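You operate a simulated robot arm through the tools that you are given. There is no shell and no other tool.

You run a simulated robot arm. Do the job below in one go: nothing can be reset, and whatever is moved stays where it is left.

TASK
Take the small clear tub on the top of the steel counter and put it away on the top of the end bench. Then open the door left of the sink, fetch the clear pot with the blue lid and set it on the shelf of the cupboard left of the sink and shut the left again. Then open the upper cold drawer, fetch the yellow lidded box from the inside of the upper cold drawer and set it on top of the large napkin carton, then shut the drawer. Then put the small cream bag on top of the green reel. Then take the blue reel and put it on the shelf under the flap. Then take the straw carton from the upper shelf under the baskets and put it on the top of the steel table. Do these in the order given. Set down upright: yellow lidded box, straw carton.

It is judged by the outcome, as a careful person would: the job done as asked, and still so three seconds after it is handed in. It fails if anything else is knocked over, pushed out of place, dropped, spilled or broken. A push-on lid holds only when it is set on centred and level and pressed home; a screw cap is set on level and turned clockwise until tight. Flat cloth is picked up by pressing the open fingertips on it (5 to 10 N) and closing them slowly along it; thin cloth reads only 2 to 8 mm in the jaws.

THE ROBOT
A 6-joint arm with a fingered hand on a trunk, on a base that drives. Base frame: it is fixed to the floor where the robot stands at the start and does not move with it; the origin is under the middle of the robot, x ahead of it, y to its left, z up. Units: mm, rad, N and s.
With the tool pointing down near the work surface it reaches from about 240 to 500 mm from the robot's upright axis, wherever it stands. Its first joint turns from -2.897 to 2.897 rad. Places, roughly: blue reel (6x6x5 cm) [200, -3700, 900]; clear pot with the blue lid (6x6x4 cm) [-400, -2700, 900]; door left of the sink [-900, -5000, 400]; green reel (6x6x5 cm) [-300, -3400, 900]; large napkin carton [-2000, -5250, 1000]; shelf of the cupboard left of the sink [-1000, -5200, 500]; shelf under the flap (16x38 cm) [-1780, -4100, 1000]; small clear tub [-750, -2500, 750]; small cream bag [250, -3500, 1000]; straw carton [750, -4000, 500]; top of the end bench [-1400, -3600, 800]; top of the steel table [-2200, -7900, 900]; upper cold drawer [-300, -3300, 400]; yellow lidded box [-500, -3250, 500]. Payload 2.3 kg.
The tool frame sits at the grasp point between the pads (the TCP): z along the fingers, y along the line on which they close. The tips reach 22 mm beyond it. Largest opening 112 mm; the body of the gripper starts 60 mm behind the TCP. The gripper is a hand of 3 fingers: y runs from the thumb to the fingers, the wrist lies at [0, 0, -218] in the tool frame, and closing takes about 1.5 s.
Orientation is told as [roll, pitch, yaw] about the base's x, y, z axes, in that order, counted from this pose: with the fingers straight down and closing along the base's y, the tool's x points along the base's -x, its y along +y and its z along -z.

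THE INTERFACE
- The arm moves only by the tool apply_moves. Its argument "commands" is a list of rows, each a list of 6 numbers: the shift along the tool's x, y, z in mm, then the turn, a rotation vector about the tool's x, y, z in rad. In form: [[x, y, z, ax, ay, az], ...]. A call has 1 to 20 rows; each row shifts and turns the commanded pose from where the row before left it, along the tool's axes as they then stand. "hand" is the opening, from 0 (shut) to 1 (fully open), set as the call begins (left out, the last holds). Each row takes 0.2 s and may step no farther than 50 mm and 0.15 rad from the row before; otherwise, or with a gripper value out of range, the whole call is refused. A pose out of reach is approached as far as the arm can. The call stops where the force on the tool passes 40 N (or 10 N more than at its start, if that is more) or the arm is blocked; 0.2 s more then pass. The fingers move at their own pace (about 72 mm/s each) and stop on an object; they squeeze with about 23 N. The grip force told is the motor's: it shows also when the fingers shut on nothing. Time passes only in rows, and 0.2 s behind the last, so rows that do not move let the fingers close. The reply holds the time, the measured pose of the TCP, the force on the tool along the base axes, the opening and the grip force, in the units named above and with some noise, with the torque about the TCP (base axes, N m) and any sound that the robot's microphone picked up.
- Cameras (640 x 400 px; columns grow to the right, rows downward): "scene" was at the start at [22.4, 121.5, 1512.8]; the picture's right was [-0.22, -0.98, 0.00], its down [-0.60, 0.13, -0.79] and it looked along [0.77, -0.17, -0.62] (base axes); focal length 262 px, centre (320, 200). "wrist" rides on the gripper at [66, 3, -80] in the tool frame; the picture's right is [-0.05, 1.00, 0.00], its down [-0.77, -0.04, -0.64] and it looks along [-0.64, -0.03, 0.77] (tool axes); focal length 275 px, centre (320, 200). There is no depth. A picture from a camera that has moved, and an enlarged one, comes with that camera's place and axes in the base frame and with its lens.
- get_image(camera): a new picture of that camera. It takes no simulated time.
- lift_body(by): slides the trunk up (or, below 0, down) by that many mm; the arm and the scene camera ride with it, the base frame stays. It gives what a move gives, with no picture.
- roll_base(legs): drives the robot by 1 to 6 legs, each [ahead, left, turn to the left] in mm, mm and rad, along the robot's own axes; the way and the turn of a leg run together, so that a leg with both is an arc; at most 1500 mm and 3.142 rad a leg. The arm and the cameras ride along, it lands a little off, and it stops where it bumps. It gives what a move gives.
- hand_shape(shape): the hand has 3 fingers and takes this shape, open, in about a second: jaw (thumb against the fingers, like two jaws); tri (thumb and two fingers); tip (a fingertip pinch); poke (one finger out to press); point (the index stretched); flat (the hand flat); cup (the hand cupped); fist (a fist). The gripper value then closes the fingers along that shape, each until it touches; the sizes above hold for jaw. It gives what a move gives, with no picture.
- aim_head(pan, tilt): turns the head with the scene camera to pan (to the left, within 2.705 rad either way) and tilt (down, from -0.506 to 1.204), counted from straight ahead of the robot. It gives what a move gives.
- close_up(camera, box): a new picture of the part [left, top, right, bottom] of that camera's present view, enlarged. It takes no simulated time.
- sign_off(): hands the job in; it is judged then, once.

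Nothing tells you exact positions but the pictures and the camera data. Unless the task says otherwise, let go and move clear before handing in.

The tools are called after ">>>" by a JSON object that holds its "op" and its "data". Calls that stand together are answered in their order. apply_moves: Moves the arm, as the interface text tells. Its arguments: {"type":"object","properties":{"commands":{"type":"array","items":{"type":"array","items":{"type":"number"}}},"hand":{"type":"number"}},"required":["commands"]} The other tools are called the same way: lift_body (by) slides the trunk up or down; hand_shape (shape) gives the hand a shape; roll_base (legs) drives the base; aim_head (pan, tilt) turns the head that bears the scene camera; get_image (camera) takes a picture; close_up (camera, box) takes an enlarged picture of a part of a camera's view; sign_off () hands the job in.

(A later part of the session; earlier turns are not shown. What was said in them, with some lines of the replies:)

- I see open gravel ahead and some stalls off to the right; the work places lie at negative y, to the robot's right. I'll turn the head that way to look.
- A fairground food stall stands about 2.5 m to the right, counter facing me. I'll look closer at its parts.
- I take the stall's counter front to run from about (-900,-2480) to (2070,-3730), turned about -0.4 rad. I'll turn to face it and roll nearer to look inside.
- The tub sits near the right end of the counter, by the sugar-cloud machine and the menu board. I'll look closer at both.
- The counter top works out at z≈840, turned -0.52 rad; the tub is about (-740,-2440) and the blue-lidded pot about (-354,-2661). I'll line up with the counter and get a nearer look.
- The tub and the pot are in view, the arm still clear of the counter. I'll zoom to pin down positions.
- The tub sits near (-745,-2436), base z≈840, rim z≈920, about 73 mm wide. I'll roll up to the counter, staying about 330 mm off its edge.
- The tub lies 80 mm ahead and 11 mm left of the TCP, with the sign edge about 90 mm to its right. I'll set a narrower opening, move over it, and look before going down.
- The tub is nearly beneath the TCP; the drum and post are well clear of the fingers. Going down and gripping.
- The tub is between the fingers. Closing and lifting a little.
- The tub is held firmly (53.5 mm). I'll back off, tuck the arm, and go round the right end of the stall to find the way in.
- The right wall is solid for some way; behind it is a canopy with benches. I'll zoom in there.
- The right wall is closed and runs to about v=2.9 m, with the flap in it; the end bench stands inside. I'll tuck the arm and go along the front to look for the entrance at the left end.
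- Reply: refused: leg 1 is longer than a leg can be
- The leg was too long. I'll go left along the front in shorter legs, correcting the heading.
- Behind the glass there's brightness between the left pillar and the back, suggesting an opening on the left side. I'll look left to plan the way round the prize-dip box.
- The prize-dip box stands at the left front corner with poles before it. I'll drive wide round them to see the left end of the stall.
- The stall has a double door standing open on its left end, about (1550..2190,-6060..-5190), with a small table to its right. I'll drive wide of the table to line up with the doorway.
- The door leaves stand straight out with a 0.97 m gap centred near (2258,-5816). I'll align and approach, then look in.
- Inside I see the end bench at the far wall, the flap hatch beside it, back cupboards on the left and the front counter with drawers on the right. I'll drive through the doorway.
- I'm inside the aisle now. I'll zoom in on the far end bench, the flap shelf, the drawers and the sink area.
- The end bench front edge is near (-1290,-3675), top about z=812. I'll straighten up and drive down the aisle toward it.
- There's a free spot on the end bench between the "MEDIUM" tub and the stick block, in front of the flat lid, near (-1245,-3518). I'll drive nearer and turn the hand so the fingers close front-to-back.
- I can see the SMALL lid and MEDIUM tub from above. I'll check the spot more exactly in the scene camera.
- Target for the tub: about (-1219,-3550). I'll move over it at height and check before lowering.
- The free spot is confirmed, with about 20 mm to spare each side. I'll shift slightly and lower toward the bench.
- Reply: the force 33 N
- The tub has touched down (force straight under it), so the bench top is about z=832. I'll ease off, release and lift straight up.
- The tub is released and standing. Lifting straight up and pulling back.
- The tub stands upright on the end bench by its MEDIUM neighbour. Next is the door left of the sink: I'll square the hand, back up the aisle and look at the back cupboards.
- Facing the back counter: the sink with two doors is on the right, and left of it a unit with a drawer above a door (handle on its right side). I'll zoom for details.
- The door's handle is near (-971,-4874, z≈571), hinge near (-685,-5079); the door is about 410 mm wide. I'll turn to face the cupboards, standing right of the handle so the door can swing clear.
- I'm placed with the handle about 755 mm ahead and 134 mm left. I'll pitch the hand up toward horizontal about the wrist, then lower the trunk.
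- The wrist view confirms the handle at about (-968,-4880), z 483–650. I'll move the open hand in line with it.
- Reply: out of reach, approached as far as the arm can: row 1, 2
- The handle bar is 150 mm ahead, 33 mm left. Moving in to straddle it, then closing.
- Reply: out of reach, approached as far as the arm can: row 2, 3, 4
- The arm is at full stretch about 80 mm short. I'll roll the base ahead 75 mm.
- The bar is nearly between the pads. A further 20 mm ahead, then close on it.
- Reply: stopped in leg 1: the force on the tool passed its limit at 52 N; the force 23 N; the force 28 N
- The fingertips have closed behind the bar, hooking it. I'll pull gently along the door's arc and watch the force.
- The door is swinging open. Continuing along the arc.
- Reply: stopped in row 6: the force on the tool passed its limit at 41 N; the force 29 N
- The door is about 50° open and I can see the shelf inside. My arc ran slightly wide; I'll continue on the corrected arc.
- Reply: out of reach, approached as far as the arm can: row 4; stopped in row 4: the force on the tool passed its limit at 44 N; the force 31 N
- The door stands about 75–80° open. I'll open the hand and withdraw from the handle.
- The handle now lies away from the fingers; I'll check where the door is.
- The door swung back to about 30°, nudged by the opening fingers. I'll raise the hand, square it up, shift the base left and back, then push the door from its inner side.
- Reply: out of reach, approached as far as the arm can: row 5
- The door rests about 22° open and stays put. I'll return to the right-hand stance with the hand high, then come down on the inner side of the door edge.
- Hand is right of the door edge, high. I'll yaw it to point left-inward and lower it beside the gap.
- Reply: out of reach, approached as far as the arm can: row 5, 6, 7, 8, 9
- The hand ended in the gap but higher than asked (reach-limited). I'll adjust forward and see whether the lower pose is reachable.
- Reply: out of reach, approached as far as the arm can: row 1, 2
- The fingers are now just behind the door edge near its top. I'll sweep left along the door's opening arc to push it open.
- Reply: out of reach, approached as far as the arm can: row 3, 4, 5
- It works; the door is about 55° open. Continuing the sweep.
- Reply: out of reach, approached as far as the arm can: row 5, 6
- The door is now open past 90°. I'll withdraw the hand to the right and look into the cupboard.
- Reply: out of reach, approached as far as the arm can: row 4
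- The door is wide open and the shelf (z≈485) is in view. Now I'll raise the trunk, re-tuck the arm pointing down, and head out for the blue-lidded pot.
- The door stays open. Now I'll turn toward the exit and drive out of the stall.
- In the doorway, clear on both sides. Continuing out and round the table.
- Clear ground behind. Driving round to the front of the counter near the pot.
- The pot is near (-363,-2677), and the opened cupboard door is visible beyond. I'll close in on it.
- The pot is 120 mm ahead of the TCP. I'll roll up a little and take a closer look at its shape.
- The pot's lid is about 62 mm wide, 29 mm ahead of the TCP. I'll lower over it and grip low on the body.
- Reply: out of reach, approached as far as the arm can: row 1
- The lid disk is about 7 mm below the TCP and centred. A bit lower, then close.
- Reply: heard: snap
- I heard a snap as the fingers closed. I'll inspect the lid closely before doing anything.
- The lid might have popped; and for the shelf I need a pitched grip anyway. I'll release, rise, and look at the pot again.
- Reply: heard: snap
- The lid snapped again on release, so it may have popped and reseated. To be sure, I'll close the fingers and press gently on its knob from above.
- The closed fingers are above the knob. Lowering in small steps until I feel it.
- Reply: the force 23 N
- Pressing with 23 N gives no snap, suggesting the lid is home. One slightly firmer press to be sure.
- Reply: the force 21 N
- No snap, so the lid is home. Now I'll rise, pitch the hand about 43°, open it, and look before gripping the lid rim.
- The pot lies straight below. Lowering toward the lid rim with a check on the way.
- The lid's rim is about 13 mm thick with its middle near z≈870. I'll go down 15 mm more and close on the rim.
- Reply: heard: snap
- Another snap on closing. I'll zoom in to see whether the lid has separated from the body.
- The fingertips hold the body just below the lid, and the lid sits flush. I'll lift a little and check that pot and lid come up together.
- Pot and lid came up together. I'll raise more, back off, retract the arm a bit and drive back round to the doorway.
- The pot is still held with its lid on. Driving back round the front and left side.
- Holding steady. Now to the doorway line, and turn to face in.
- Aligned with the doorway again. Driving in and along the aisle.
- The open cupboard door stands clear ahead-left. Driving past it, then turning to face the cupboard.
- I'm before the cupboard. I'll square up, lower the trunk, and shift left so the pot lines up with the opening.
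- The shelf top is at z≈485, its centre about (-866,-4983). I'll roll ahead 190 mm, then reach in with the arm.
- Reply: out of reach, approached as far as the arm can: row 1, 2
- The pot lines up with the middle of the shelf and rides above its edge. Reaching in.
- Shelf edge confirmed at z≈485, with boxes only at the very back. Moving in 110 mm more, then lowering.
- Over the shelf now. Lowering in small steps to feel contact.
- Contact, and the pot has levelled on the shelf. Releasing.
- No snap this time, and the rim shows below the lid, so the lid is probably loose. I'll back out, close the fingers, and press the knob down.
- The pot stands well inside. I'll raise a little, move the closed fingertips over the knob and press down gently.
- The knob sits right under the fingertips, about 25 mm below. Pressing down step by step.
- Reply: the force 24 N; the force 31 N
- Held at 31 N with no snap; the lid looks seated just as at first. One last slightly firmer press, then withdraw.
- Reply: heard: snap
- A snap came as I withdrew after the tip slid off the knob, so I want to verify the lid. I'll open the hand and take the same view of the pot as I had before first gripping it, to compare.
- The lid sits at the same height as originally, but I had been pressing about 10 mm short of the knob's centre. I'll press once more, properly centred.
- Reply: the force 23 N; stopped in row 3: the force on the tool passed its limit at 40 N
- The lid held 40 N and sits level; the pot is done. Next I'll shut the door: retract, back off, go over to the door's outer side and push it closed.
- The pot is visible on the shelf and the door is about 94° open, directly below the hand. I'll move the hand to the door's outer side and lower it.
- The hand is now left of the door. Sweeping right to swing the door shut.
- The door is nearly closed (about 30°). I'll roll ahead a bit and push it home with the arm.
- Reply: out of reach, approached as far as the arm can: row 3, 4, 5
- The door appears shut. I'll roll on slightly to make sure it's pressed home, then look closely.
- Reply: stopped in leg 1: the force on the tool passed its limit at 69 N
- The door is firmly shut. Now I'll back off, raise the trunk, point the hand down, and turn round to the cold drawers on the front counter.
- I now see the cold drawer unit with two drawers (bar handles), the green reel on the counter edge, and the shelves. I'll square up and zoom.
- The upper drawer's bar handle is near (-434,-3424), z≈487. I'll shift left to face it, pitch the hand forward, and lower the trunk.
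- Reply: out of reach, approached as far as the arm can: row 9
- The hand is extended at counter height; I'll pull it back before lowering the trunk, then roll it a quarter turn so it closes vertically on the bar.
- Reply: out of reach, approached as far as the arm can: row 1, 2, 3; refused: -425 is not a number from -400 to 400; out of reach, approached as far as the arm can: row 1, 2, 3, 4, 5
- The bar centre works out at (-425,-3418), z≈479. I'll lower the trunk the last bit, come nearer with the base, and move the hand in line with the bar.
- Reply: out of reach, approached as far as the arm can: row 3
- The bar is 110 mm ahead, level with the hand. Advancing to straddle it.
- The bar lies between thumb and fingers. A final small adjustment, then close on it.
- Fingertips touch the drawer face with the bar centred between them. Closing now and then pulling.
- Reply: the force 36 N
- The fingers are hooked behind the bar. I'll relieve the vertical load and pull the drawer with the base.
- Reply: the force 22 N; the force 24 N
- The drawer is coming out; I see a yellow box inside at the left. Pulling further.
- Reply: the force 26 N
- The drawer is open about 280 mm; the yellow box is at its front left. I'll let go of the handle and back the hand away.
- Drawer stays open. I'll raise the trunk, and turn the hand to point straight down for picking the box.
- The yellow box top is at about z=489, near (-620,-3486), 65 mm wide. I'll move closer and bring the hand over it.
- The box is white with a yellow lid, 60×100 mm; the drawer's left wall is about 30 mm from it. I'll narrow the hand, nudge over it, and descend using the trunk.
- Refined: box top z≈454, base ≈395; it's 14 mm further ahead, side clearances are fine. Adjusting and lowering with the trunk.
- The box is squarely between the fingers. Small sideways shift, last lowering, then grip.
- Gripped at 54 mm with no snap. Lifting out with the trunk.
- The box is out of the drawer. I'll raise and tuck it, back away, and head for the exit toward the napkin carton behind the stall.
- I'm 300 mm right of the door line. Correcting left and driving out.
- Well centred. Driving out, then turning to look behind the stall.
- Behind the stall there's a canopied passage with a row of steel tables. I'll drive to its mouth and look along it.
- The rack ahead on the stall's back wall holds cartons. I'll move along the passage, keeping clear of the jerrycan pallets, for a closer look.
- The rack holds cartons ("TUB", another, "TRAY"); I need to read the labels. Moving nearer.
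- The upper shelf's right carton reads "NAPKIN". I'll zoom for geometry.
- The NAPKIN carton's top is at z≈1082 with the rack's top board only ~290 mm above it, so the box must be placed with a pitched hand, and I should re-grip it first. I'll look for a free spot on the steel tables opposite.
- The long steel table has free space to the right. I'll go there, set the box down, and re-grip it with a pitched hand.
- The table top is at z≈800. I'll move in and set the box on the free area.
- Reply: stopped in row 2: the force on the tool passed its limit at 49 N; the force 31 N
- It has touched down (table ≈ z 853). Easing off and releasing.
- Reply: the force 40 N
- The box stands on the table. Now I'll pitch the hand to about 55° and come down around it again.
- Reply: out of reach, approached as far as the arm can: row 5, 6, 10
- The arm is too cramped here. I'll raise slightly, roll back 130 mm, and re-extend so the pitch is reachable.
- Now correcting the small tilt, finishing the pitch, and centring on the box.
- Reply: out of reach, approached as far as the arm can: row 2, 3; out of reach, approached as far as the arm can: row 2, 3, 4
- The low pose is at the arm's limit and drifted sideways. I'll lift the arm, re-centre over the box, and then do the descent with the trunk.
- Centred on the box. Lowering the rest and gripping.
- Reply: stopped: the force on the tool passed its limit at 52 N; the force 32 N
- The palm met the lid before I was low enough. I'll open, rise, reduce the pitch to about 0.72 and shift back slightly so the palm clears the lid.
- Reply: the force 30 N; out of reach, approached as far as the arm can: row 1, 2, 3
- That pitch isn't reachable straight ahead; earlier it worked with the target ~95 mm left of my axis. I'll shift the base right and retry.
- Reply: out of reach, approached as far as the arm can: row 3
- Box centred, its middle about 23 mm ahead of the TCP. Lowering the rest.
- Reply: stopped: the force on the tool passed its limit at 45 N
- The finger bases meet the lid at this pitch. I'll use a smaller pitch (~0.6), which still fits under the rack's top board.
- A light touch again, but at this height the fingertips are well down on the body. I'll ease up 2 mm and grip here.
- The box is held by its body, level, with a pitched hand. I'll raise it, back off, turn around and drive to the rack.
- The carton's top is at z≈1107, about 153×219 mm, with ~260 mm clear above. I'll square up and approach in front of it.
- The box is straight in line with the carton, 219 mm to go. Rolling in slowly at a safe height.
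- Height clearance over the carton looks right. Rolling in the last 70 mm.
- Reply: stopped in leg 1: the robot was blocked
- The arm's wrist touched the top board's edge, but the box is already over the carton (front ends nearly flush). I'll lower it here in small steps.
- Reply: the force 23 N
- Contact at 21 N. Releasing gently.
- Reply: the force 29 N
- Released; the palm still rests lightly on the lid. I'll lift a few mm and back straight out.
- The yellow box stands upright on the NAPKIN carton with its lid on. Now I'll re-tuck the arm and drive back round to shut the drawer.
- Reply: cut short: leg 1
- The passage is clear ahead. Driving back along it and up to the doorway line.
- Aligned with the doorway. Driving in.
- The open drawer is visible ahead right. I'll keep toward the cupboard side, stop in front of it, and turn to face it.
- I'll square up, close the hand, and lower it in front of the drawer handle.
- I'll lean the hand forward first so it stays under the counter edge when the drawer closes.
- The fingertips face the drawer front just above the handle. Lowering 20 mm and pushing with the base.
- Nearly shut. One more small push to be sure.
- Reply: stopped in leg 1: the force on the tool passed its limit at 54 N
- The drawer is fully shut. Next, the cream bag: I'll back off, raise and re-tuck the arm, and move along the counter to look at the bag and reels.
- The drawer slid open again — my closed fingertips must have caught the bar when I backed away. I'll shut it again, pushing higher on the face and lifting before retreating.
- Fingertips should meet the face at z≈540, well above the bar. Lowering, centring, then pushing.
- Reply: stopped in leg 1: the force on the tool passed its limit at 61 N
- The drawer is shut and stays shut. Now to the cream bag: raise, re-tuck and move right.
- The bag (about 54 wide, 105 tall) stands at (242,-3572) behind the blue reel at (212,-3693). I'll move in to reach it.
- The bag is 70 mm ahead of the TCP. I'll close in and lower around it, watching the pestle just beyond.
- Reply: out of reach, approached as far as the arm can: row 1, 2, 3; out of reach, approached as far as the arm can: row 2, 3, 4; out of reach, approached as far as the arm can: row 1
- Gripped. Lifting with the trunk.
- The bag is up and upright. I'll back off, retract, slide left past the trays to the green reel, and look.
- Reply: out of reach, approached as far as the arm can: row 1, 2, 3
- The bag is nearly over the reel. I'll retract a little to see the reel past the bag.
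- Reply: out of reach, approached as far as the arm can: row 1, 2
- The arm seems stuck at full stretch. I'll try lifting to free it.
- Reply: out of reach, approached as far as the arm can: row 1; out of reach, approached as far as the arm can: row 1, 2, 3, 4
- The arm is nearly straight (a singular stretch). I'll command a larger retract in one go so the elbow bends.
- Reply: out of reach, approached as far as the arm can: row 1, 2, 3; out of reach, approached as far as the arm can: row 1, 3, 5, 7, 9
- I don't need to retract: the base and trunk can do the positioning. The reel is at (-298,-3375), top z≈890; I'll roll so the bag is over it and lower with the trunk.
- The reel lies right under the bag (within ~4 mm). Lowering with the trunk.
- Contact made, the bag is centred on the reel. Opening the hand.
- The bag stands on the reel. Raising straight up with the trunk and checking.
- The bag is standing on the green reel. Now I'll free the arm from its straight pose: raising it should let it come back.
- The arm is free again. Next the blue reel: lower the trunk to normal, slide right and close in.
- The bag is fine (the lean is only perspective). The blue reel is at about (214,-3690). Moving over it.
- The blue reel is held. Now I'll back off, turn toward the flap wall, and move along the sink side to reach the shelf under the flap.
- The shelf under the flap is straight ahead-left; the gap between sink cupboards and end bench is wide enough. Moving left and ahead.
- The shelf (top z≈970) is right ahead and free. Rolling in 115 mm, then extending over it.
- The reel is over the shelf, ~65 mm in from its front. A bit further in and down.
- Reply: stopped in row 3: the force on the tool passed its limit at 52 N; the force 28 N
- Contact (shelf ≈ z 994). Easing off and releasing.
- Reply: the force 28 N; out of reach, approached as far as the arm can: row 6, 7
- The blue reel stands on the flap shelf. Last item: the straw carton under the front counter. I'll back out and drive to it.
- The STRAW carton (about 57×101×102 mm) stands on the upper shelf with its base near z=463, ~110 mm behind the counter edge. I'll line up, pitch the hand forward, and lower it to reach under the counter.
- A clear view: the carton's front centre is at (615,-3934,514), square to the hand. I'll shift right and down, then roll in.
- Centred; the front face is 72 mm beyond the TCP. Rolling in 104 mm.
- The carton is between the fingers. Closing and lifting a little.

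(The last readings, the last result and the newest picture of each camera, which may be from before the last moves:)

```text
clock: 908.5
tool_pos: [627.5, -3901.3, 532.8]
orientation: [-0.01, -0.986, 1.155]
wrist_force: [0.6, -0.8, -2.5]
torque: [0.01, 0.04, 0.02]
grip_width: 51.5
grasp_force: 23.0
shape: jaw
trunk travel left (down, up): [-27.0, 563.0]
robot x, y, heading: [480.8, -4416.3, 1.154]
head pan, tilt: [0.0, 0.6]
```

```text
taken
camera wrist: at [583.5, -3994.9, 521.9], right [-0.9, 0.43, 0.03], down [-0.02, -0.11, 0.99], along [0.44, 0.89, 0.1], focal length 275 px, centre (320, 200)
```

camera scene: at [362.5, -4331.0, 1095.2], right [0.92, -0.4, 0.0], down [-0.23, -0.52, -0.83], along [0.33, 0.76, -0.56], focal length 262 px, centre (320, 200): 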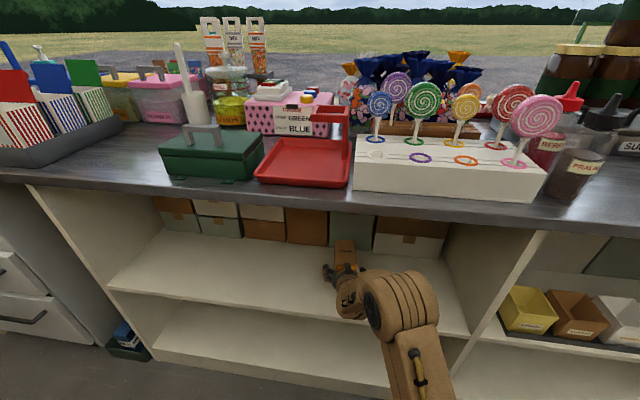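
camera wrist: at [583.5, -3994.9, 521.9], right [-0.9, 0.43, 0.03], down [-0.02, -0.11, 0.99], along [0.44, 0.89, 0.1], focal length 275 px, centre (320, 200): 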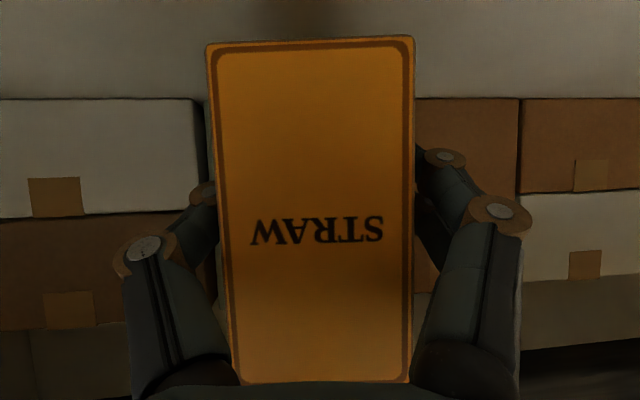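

The carton is held and clear of the shelf. Backing straight out, then raising it.

>>> {"op": "roll_base", "data": {"legs": [[-280, 0, 0]]}}

>>> {"op": "lift_body", "data": {"by": 400}}

>>> {"op": "get_image", "data": {"camera": "wrist"}}

>>> {"op": "get_image", "data": {"camera": "scene"}}

```text
clock: 910.5
tool_pos: [514.7, -4155.6, 532.0]
orientation: [-0.008, -0.987, 1.158]
wrist_force: [0.0, 0.4, -1.8]
torque: [-0.02, 0.0, 0.01]
grip_width: 51.8
grasp_force: 23.2
shape: jaw
trunk travel left (down, up): [-27.0, 563.0]
robot x, y, heading: [371.8, -4664.0, 1.153]
head pan, tilt: [0.0, 0.6]
```

```text
clock: 914.3
tool_pos: [517.8, -4156.3, 932.1]
orientation: [-0.011, -0.985, 1.159]
wrist_force: [0.8, -0.2, -1.5]
torque: [-0.07, 0.0, 0.03]
grip_width: 51.8
grasp_force: 22.9
shape: jaw
trunk travel left (down, up): [-427.0, 163.0]
robot x, y, heading: [370.7, -4670.6, 1.161]
head pan, tilt: [0.0, 0.6]
```

```text
taken
camera wrist: at [471.4, -4248.1, 921.9], right [-0.9, 0.43, 0.03], down [-0.02, -0.11, 0.99], along [0.43, 0.9, 0.1], focal length 275 px, centre (320, 200)
```

wrist: 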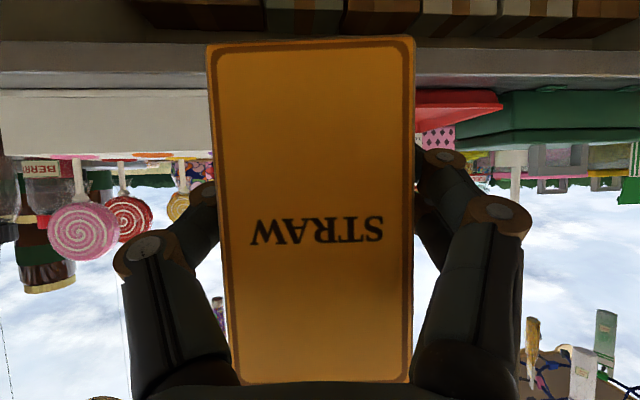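

```text
taken
camera scene: at [251.1, -4584.2, 1520.1], right [0.92, -0.4, 0.0], down [-0.23, -0.52, -0.82], along [0.33, 0.76, -0.57], focal length 262 px, centre (320, 200)
```

scene: 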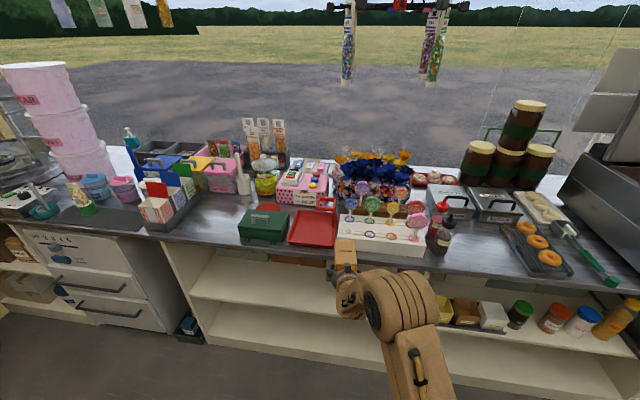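

Everything else is undisturbed. Now out of the stall with the carton.

>>> {"op": "roll_base", "data": {"legs": [[0, 0, -1.705], [1300, 0, 0]]}}

>>> {"op": "aim_head", "data": {"pan": 0, "tilt": 0.4}}

>>> {"op": "get_image", "data": {"camera": "scene"}}

```text
clock: 925.0
tool_pos: [1935.6, -5599.8, 932.1]
orientation: [-0.011, -0.987, -0.594]
wrist_force: [0.3, 0.5, -2.1]
torque: [0.04, 0.05, 0.02]
grip_width: 51.8
grasp_force: 23.4
shape: jaw
trunk travel left (down, up): [-427.0, 163.0]
robot x, y, heading: [1463.9, -5365.9, -0.59]
head pan, tilt: [0.0, 0.6]
```

```text
clock: 925.7
tool_pos: [1935.4, -5600.4, 933.7]
orientation: [-0.01, -0.987, -0.594]
wrist_force: [1.0, -0.3, -2.5]
torque: [0.03, 0.03, -0.02]
grip_width: 51.7
grasp_force: 23.3
shape: jaw
trunk travel left (down, up): [-427.0, 163.0]
robot x, y, heading: [1458.8, -5362.1, -0.592]
head pan, tilt: [0.0, 0.4]
```

```text
taken
camera scene: at [1562.1, -5267.4, 1538.3], right [-0.56, -0.83, 0.0], down [-0.32, 0.22, -0.92], along [0.76, -0.51, -0.39], focal length 262 px, centre (320, 200)
```

scene: 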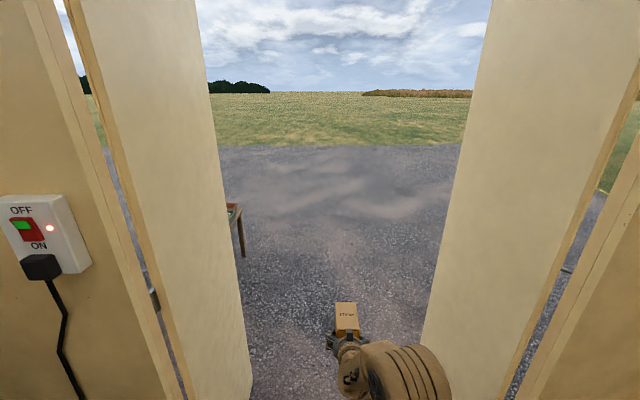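

>>> {"op": "roll_base", "data": {"legs": [[0, 45, 0.045], [1400, 0, 0], [700, 0, 0]]}}

>>> {"op": "roll_base", "data": {"legs": [[0, -1400, 0], [0, -1400, 0], [0, 0, 3.13]]}}

>>> {"op": "aim_head", "data": {"pan": 0, "tilt": 0.3}}

>>> {"op": "get_image", "data": {"camera": "scene"}}

>>> {"op": "get_image", "data": {"camera": "wrist"}}

```text
clock: 936.4
tool_pos: [3728.5, -6626.3, 931.6]
orientation: [-0.01, -0.985, -0.562]
wrist_force: [-0.6, 0.8, -1.9]
torque: [0.07, 0.06, 0.02]
grip_width: 51.8
grasp_force: 22.9
shape: jaw
trunk travel left (down, up): [-427.0, 163.0]
robot x, y, heading: [3240.9, -6403.3, -0.566]
head pan, tilt: [0.0, 0.4]
```

```text
clock: 957.5
tool_pos: [1250.2, -8592.0, 932.2]
orientation: [-0.011, -0.987, 2.622]
wrist_force: [0.1, -0.4, -2.0]
torque: [-0.02, -0.03, 0.01]
grip_width: 51.7
grasp_force: 23.0
shape: jaw
trunk travel left (down, up): [-427.0, 163.0]
robot x, y, heading: [1746.7, -8790.2, 2.624]
head pan, tilt: [0.0, 0.4]
```

```text
clock: 958.1
tool_pos: [1251.2, -8591.4, 932.5]
orientation: [-0.01, -0.986, 2.625]
wrist_force: [-0.3, -0.2, -3.1]
torque: [-0.02, -0.05, 0.03]
grip_width: 51.5
grasp_force: 23.3
shape: jaw
trunk travel left (down, up): [-427.0, 163.0]
robot x, y, heading: [1745.4, -8791.8, 2.621]
head pan, tilt: [0.0, 0.3]
```

```text
taken
camera scene: at [1643.9, -8896.8, 1547.6], right [0.49, 0.87, 0.0], down [0.26, -0.15, -0.96], along [-0.83, 0.47, -0.3], focal length 262 px, centre (320, 200)
```

scene: 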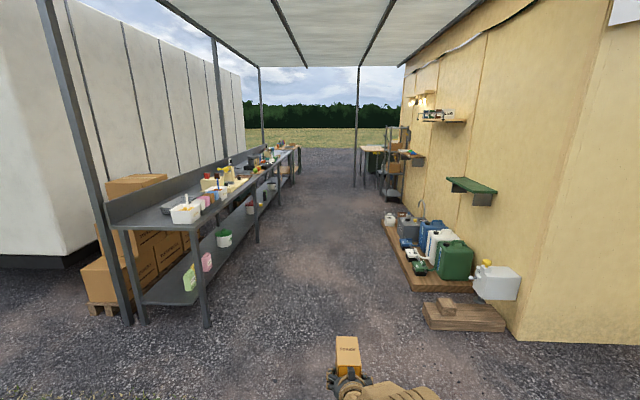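

```text
taken
camera wrist: at [1339.2, -8646.6, 921.9], right [-0.52, -0.85, 0.03], down [0.11, -0.03, 0.99], along [-0.85, 0.52, 0.1], focal length 275 px, centre (320, 200)
```

wrist: 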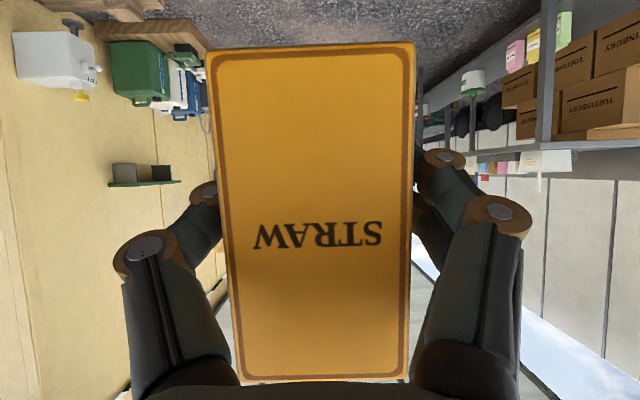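

Still securely held. Driving down the passage to the free end of the steel table.

>>> {"op": "roll_base", "data": {"legs": [[0, 0, -0.03], [1450, 10, 0], [1450, 0, 0], [1450, 0, 0], [600, 0, 0]]}}

>>> {"op": "aim_head", "data": {"pan": 1.2, "tilt": 0.45}}

>>> {"op": "get_image", "data": {"camera": "scene"}}

```text
clock: 982.2
tool_pos: [-2827.7, -5823.2, 931.4]
orientation: [-0.01, -0.986, 2.516]
wrist_force: [0.2, -0.8, -1.3]
torque: [0.0, -0.05, 0.0]
grip_width: 51.5
grasp_force: 23.0
shape: jaw
trunk travel left (down, up): [-427.0, 163.0]
robot x, y, heading: [-2359.1, -6073.8, 2.518]
head pan, tilt: [0.0, 0.3]
```

```text
clock: 983.6
tool_pos: [-2827.8, -5823.7, 932.2]
orientation: [-0.009, -0.986, 2.517]
wrist_force: [-0.2, 0.7, -2.8]
torque: [-0.04, -0.04, 0.03]
grip_width: 51.6
grasp_force: 22.8
shape: jaw
trunk travel left (down, up): [-427.0, 163.0]
robot x, y, heading: [-2359.0, -6074.7, 2.513]
head pan, tilt: [1.201, 0.45]
```

```text
taken
camera scene: at [-2471.0, -6273.7, 1533.7], right [-0.54, 0.84, 0.0], down [0.37, 0.24, -0.9], along [-0.75, -0.49, -0.44], focal length 262 px, centre (320, 200)
```

scene: 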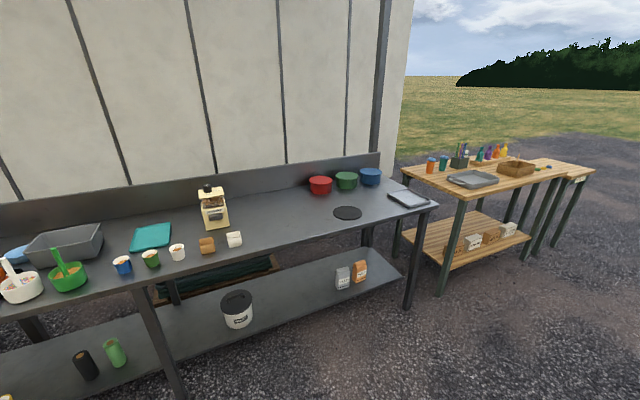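

The free area between the white cup and black mat is still there. Turning to face the table and approaching.

>>> {"op": "roll_base", "data": {"legs": [[0, 0, 1.645], [450, -347, 0]]}}

>>> {"op": "aim_head", "data": {"pan": 0, "tilt": 0.6}}

>>> {"op": "get_image", "data": {"camera": "scene"}}

```text
clock: 990.8
tool_pos: [-3123.4, -6762.0, 931.1]
orientation: [-0.009, -0.986, -2.155]
wrist_force: [0.1, -1.1, -2.3]
torque: [0.03, -0.08, 0.05]
grip_width: 51.6
grasp_force: 22.9
shape: jaw
trunk travel left (down, up): [-427.0, 163.0]
robot x, y, heading: [-2892.7, -6281.1, -2.15]
head pan, tilt: [1.201, 0.45]
```

```text
clock: 992.2
tool_pos: [-3123.7, -6762.0, 932.4]
orientation: [-0.011, -0.985, -2.155]
wrist_force: [-0.1, 0.8, -1.7]
torque: [0.02, -0.08, 0.0]
grip_width: 51.6
grasp_force: 23.0
shape: jaw
trunk travel left (down, up): [-427.0, 163.0]
robot x, y, heading: [-2892.1, -6283.4, -2.15]
head pan, tilt: [0.0, 0.6]
```

```text
taken
camera scene: at [-2792.4, -6384.3, 1520.2], right [-0.84, 0.55, 0.0], down [0.31, 0.47, -0.82], along [-0.45, -0.69, -0.57], focal length 262 px, centre (320, 200)
```

scene: 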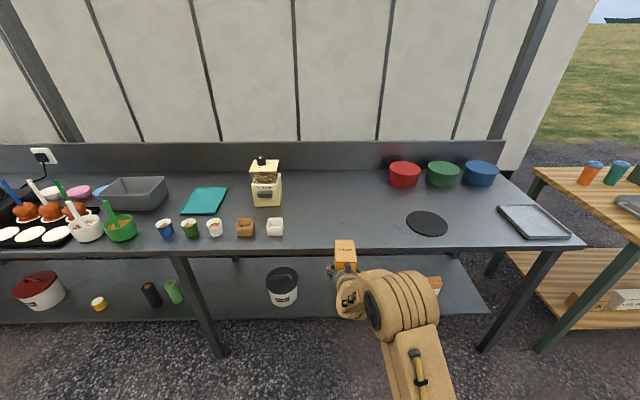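

The carton is in line with the free area. Rolling ahead 300 mm over the table.

>>> {"op": "roll_base", "data": {"legs": [[300, 10, 0.02]]}}

>>> {"op": "get_image", "data": {"camera": "scene"}}

>>> {"op": "get_image", "data": {"camera": "wrist"}}

```text
clock: 994.3
tool_pos: [-3266.4, -7031.9, 932.0]
orientation: [-0.01, -0.986, -2.126]
wrist_force: [0.5, 0.1, -2.4]
torque: [0.05, -0.05, -0.01]
grip_width: 51.5
grasp_force: 22.9
shape: jaw
trunk travel left (down, up): [-427.0, 163.0]
robot x, y, heading: [-3051.4, -6547.1, -2.126]
head pan, tilt: [0.0, 0.6]
```

```text
taken
camera scene: at [-2946.9, -6646.0, 1520.1], right [-0.85, 0.53, 0.0], down [0.3, 0.48, -0.82], along [-0.43, -0.7, -0.57], focal length 262 px, centre (320, 200)
```

scene: 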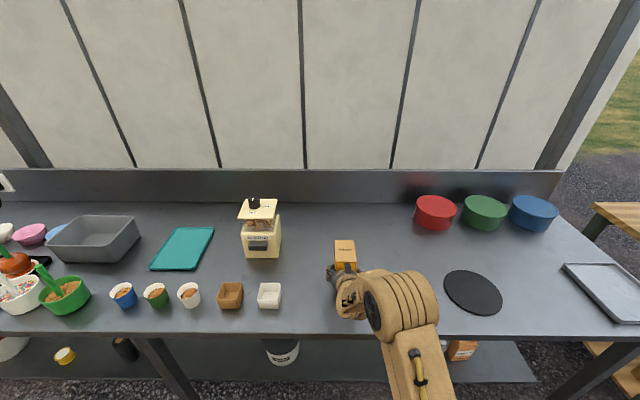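

```text
taken
camera wrist: at [-3208.4, -6946.2, 921.6], right [0.83, -0.56, 0.03], down [0.03, 0.1, 0.99], along [-0.56, -0.83, 0.1], focal length 275 px, centre (320, 200)
```

wrist: 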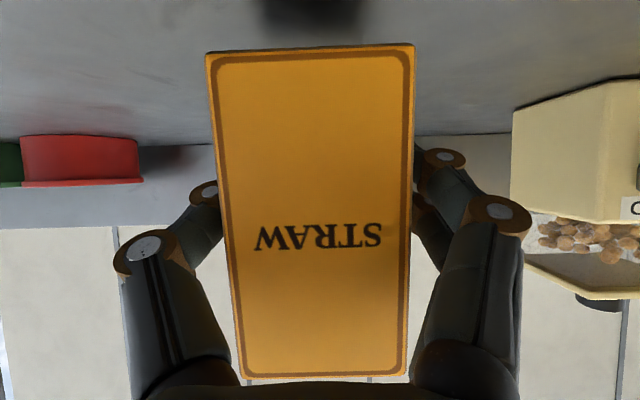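

Over the free area. Lowering with the trunk in small steps.

>>> {"op": "lift_body", "data": {"by": -24}}

>>> {"op": "lift_body", "data": {"by": -4}}

>>> {"op": "lift_body", "data": {"by": -4}}

```text
clock: 995.0
tool_pos: [-3265.7, -7030.9, 909.4]
orientation: [-0.009, -0.986, -2.126]
wrist_force: [-0.5, 0.4, -1.5]
torque: [-0.04, 0.01, 0.02]
grip_width: 51.6
grasp_force: 22.9
shape: jaw
trunk travel left (down, up): [-403.0, 187.0]
robot x, y, heading: [-3050.0, -6545.0, -2.127]
head pan, tilt: [0.0, 0.6]
```

```text
clock: 995.5
tool_pos: [-3266.7, -7031.4, 906.8]
orientation: [-0.007, -0.993, -2.127]
wrist_force: [-1.1, -2.3, 15.1]
torque: [-0.29, 0.12, 0.03]
grip_width: 51.6
grasp_force: 22.9
shape: jaw
trunk travel left (down, up): [-399.0, 191.0]
robot x, y, heading: [-3049.2, -6546.7, -2.123]
head pan, tilt: [0.0, 0.6]
```

```text
clock: 996.1
tool_pos: [-3264.7, -7030.0, 903.4]
orientation: [-0.007, -0.993, -2.131]
wrist_force: [-2.7, -7.7, 34.2]
torque: [-0.46, 0.32, 0.02]
grip_width: 51.5
grasp_force: 23.7
shape: jaw
trunk travel left (down, up): [-395.0, 195.0]
robot x, y, heading: [-3046.8, -6548.0, -2.124]
head pan, tilt: [0.0, 0.6]
```

It's down on the table. Easing off 3 mm and releasing.

>>> {"op": "lift_body", "data": {"by": 4}}

>>> {"op": "apply_moves", "data": {"commands": [[0, 0, 0, 0, 0, 0], [0, 0, 0, 0, 0, 0], [0, 0, 0, 0, 0, 0], [0, 0, 0, 0, 0, 0], [0, 0, 0, 0, 0, 0]], "hand": 0.78}}

>>> {"op": "get_image", "data": {"camera": "wrist"}}

```text
clock: 996.6
tool_pos: [-3264.8, -7031.0, 904.9]
orientation: [-0.01, -0.988, -2.125]
wrist_force: [-3.8, -7.7, 21.3]
torque: [-0.31, 0.16, 0.0]
grip_width: 51.6
grasp_force: 22.7
shape: jaw
trunk travel left (down, up): [-399.0, 191.0]
robot x, y, heading: [-3045.5, -6545.2, -2.123]
head pan, tilt: [0.0, 0.6]
```

```text
clock: 997.8
tool_pos: [-3265.0, -7031.4, 903.8]
orientation: [-0.012, -0.986, -2.127]
wrist_force: [0.3, 0.4, -0.8]
torque: [0.0, 0.03, -0.02]
grip_width: 87.0
grasp_force: 0.1
shape: jaw
trunk travel left (down, up): [-399.0, 191.0]
robot x, y, heading: [-3047.6, -6546.0, -2.127]
head pan, tilt: [0.0, 0.6]
```

```text
taken
camera wrist: at [-3208.0, -6945.5, 893.9], right [0.83, -0.56, 0.03], down [0.03, 0.11, 0.99], along [-0.56, -0.83, 0.1], focal length 275 px, centre (320, 200)
```

wrist: 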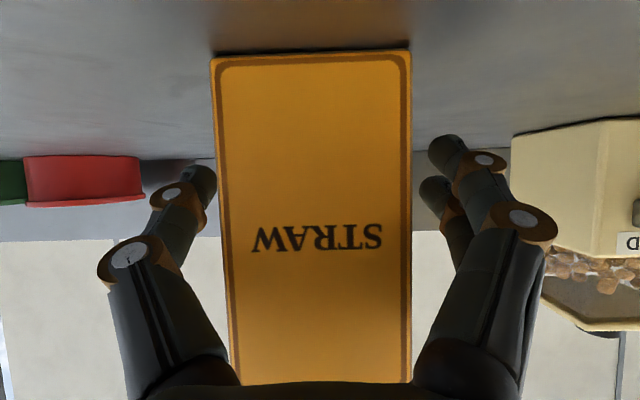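

Released and standing. Backing straight out.

>>> {"op": "roll_base", "data": {"legs": [[-300, 0, 0]]}}

>>> {"op": "get_image", "data": {"camera": "scene"}}

>>> {"op": "close_up", "data": {"camera": "scene", "box": [220, 150, 460, 300]}}

>>> {"op": "get_image", "data": {"camera": "wrist"}}

```text
clock: 999.9
tool_pos: [-3107.6, -6774.0, 905.0]
orientation: [-0.011, -0.989, -2.124]
wrist_force: [0.6, 0.2, -0.5]
torque: [0.03, 0.0, -0.02]
grip_width: 87.0
grasp_force: 0.1
shape: jaw
trunk travel left (down, up): [-399.0, 191.0]
robot x, y, heading: [-2892.5, -6286.4, -2.124]
head pan, tilt: [0.0, 0.6]
```

```text
taken
camera scene: at [-2786.6, -6386.6, 1492.2], right [-0.85, 0.53, 0.0], down [0.3, 0.48, -0.83], along [-0.43, -0.7, -0.56], focal length 262 px, centre (320, 200)
```

scene: 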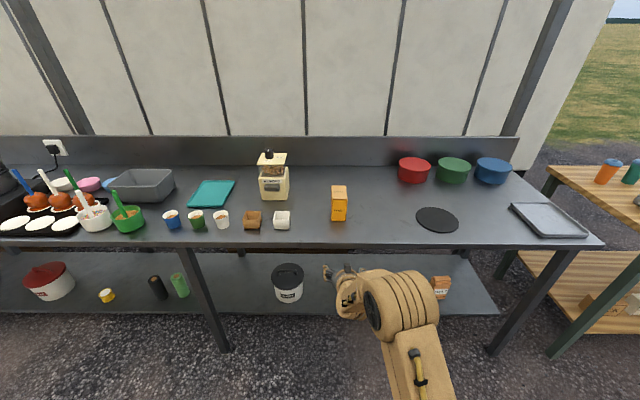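

```text
2.67 times, centred on (340, 225) of scene
camera zoom: at [-2786.6, -6386.6, 1492.2], right [-0.85, 0.53, 0.0], down [0.3, 0.48, -0.83], along [-0.43, -0.7, -0.56], focal length 697 px, centre (267, 133)
```

zoom: 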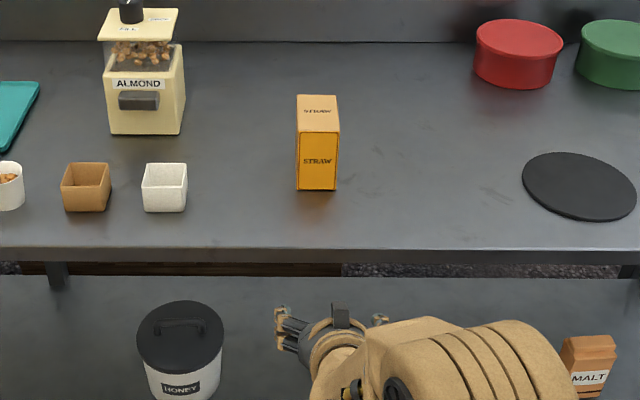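

```text
taken
camera wrist: at [-3048.2, -6687.8, 894.2], right [0.83, -0.55, 0.03], down [0.03, 0.11, 0.99], along [-0.55, -0.83, 0.1], focal length 275 px, centre (320, 200)
```

wrist: 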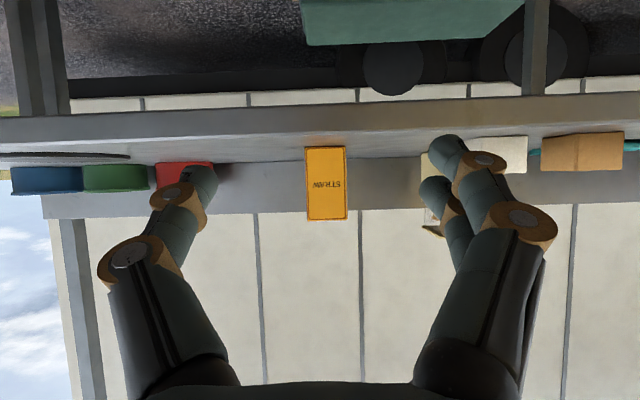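

The straw carton stands upright on the steel table, nothing else disturbed. A last check of the yellow box on the rack.

>>> {"op": "aim_head", "data": {"pan": 2.7, "tilt": 0.3}}

>>> {"op": "get_image", "data": {"camera": "scene"}}

```text
clock: 1002.3
tool_pos: [-3106.6, -6773.5, 903.5]
orientation: [-0.011, -0.987, -2.125]
wrist_force: [0.5, -0.7, -0.6]
torque: [0.01, 0.03, -0.01]
grip_width: 87.2
grasp_force: 0.2
shape: jaw
trunk travel left (down, up): [-399.0, 191.0]
robot x, y, heading: [-2891.3, -6287.2, -2.122]
head pan, tilt: [2.7, 0.3]
```

```text
taken
camera scene: at [-2662.2, -6261.2, 1519.7], right [0.54, -0.84, 0.0], down [-0.25, -0.16, -0.96], along [0.8, 0.52, -0.3], focal length 262 px, centre (320, 200)
```

scene: 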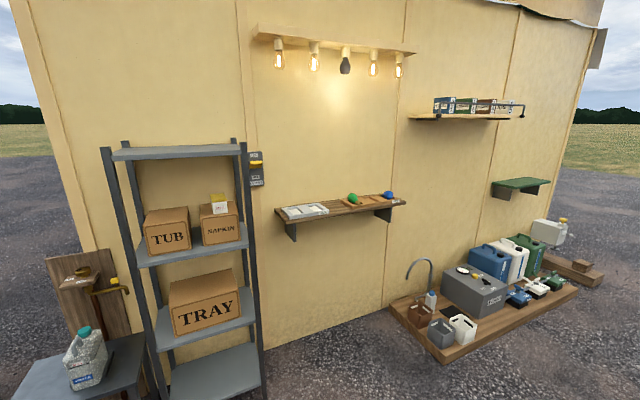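

All seven outcomes are in place as far as I can see. The tub is on the end bench, and the pot is in the cupboard with its door shut. The yellow box is upright on the NAPKIN carton and the cold drawer is shut. The cream bag is on the green reel, the blue reel is on the flap shelf, and the straw carton stands on the steel table.

The hand is empty and clear, so I'm handing in.

>>> {"op": "sign_off", "data": {}}

```text
The job is handed in.
```

I handed the job in with all six parts done in the order given. I haven't been told how it was judged.

- **Clear tub:** it is on the top of the end bench, between the MEDIUM tub and the block of sticks.
- **Blue-lidded pot:** it is on the middle shelf of the cupboard left of the sink, and the door is shut. The lid may have popped when I gripped it, because I heard it snap several times. I pressed it down at about 40 N on the shelf with no further snap. It looked level, but I can't be certain it is fully home.
- **Yellow box:** it is upright on the carton marked "NAPKIN", which I took to be the large napkin carton. My arm touched the rack's top board on the way in; nothing moved that I could see. The upper cold drawer is shut; it came open once as I backed away, so I closed it again and checked it.
- **Cream bag:** it is standing on top of the green reel.
- **Blue reel:** it is upright on the shelf under the flap.
- **Straw carton:** it is upright on the top of the steel table. In my last views, neither it nor the yellow box had moved.

To re-grip the yellow box I set it down briefly on the steel table. Nothing around it was disturbed.
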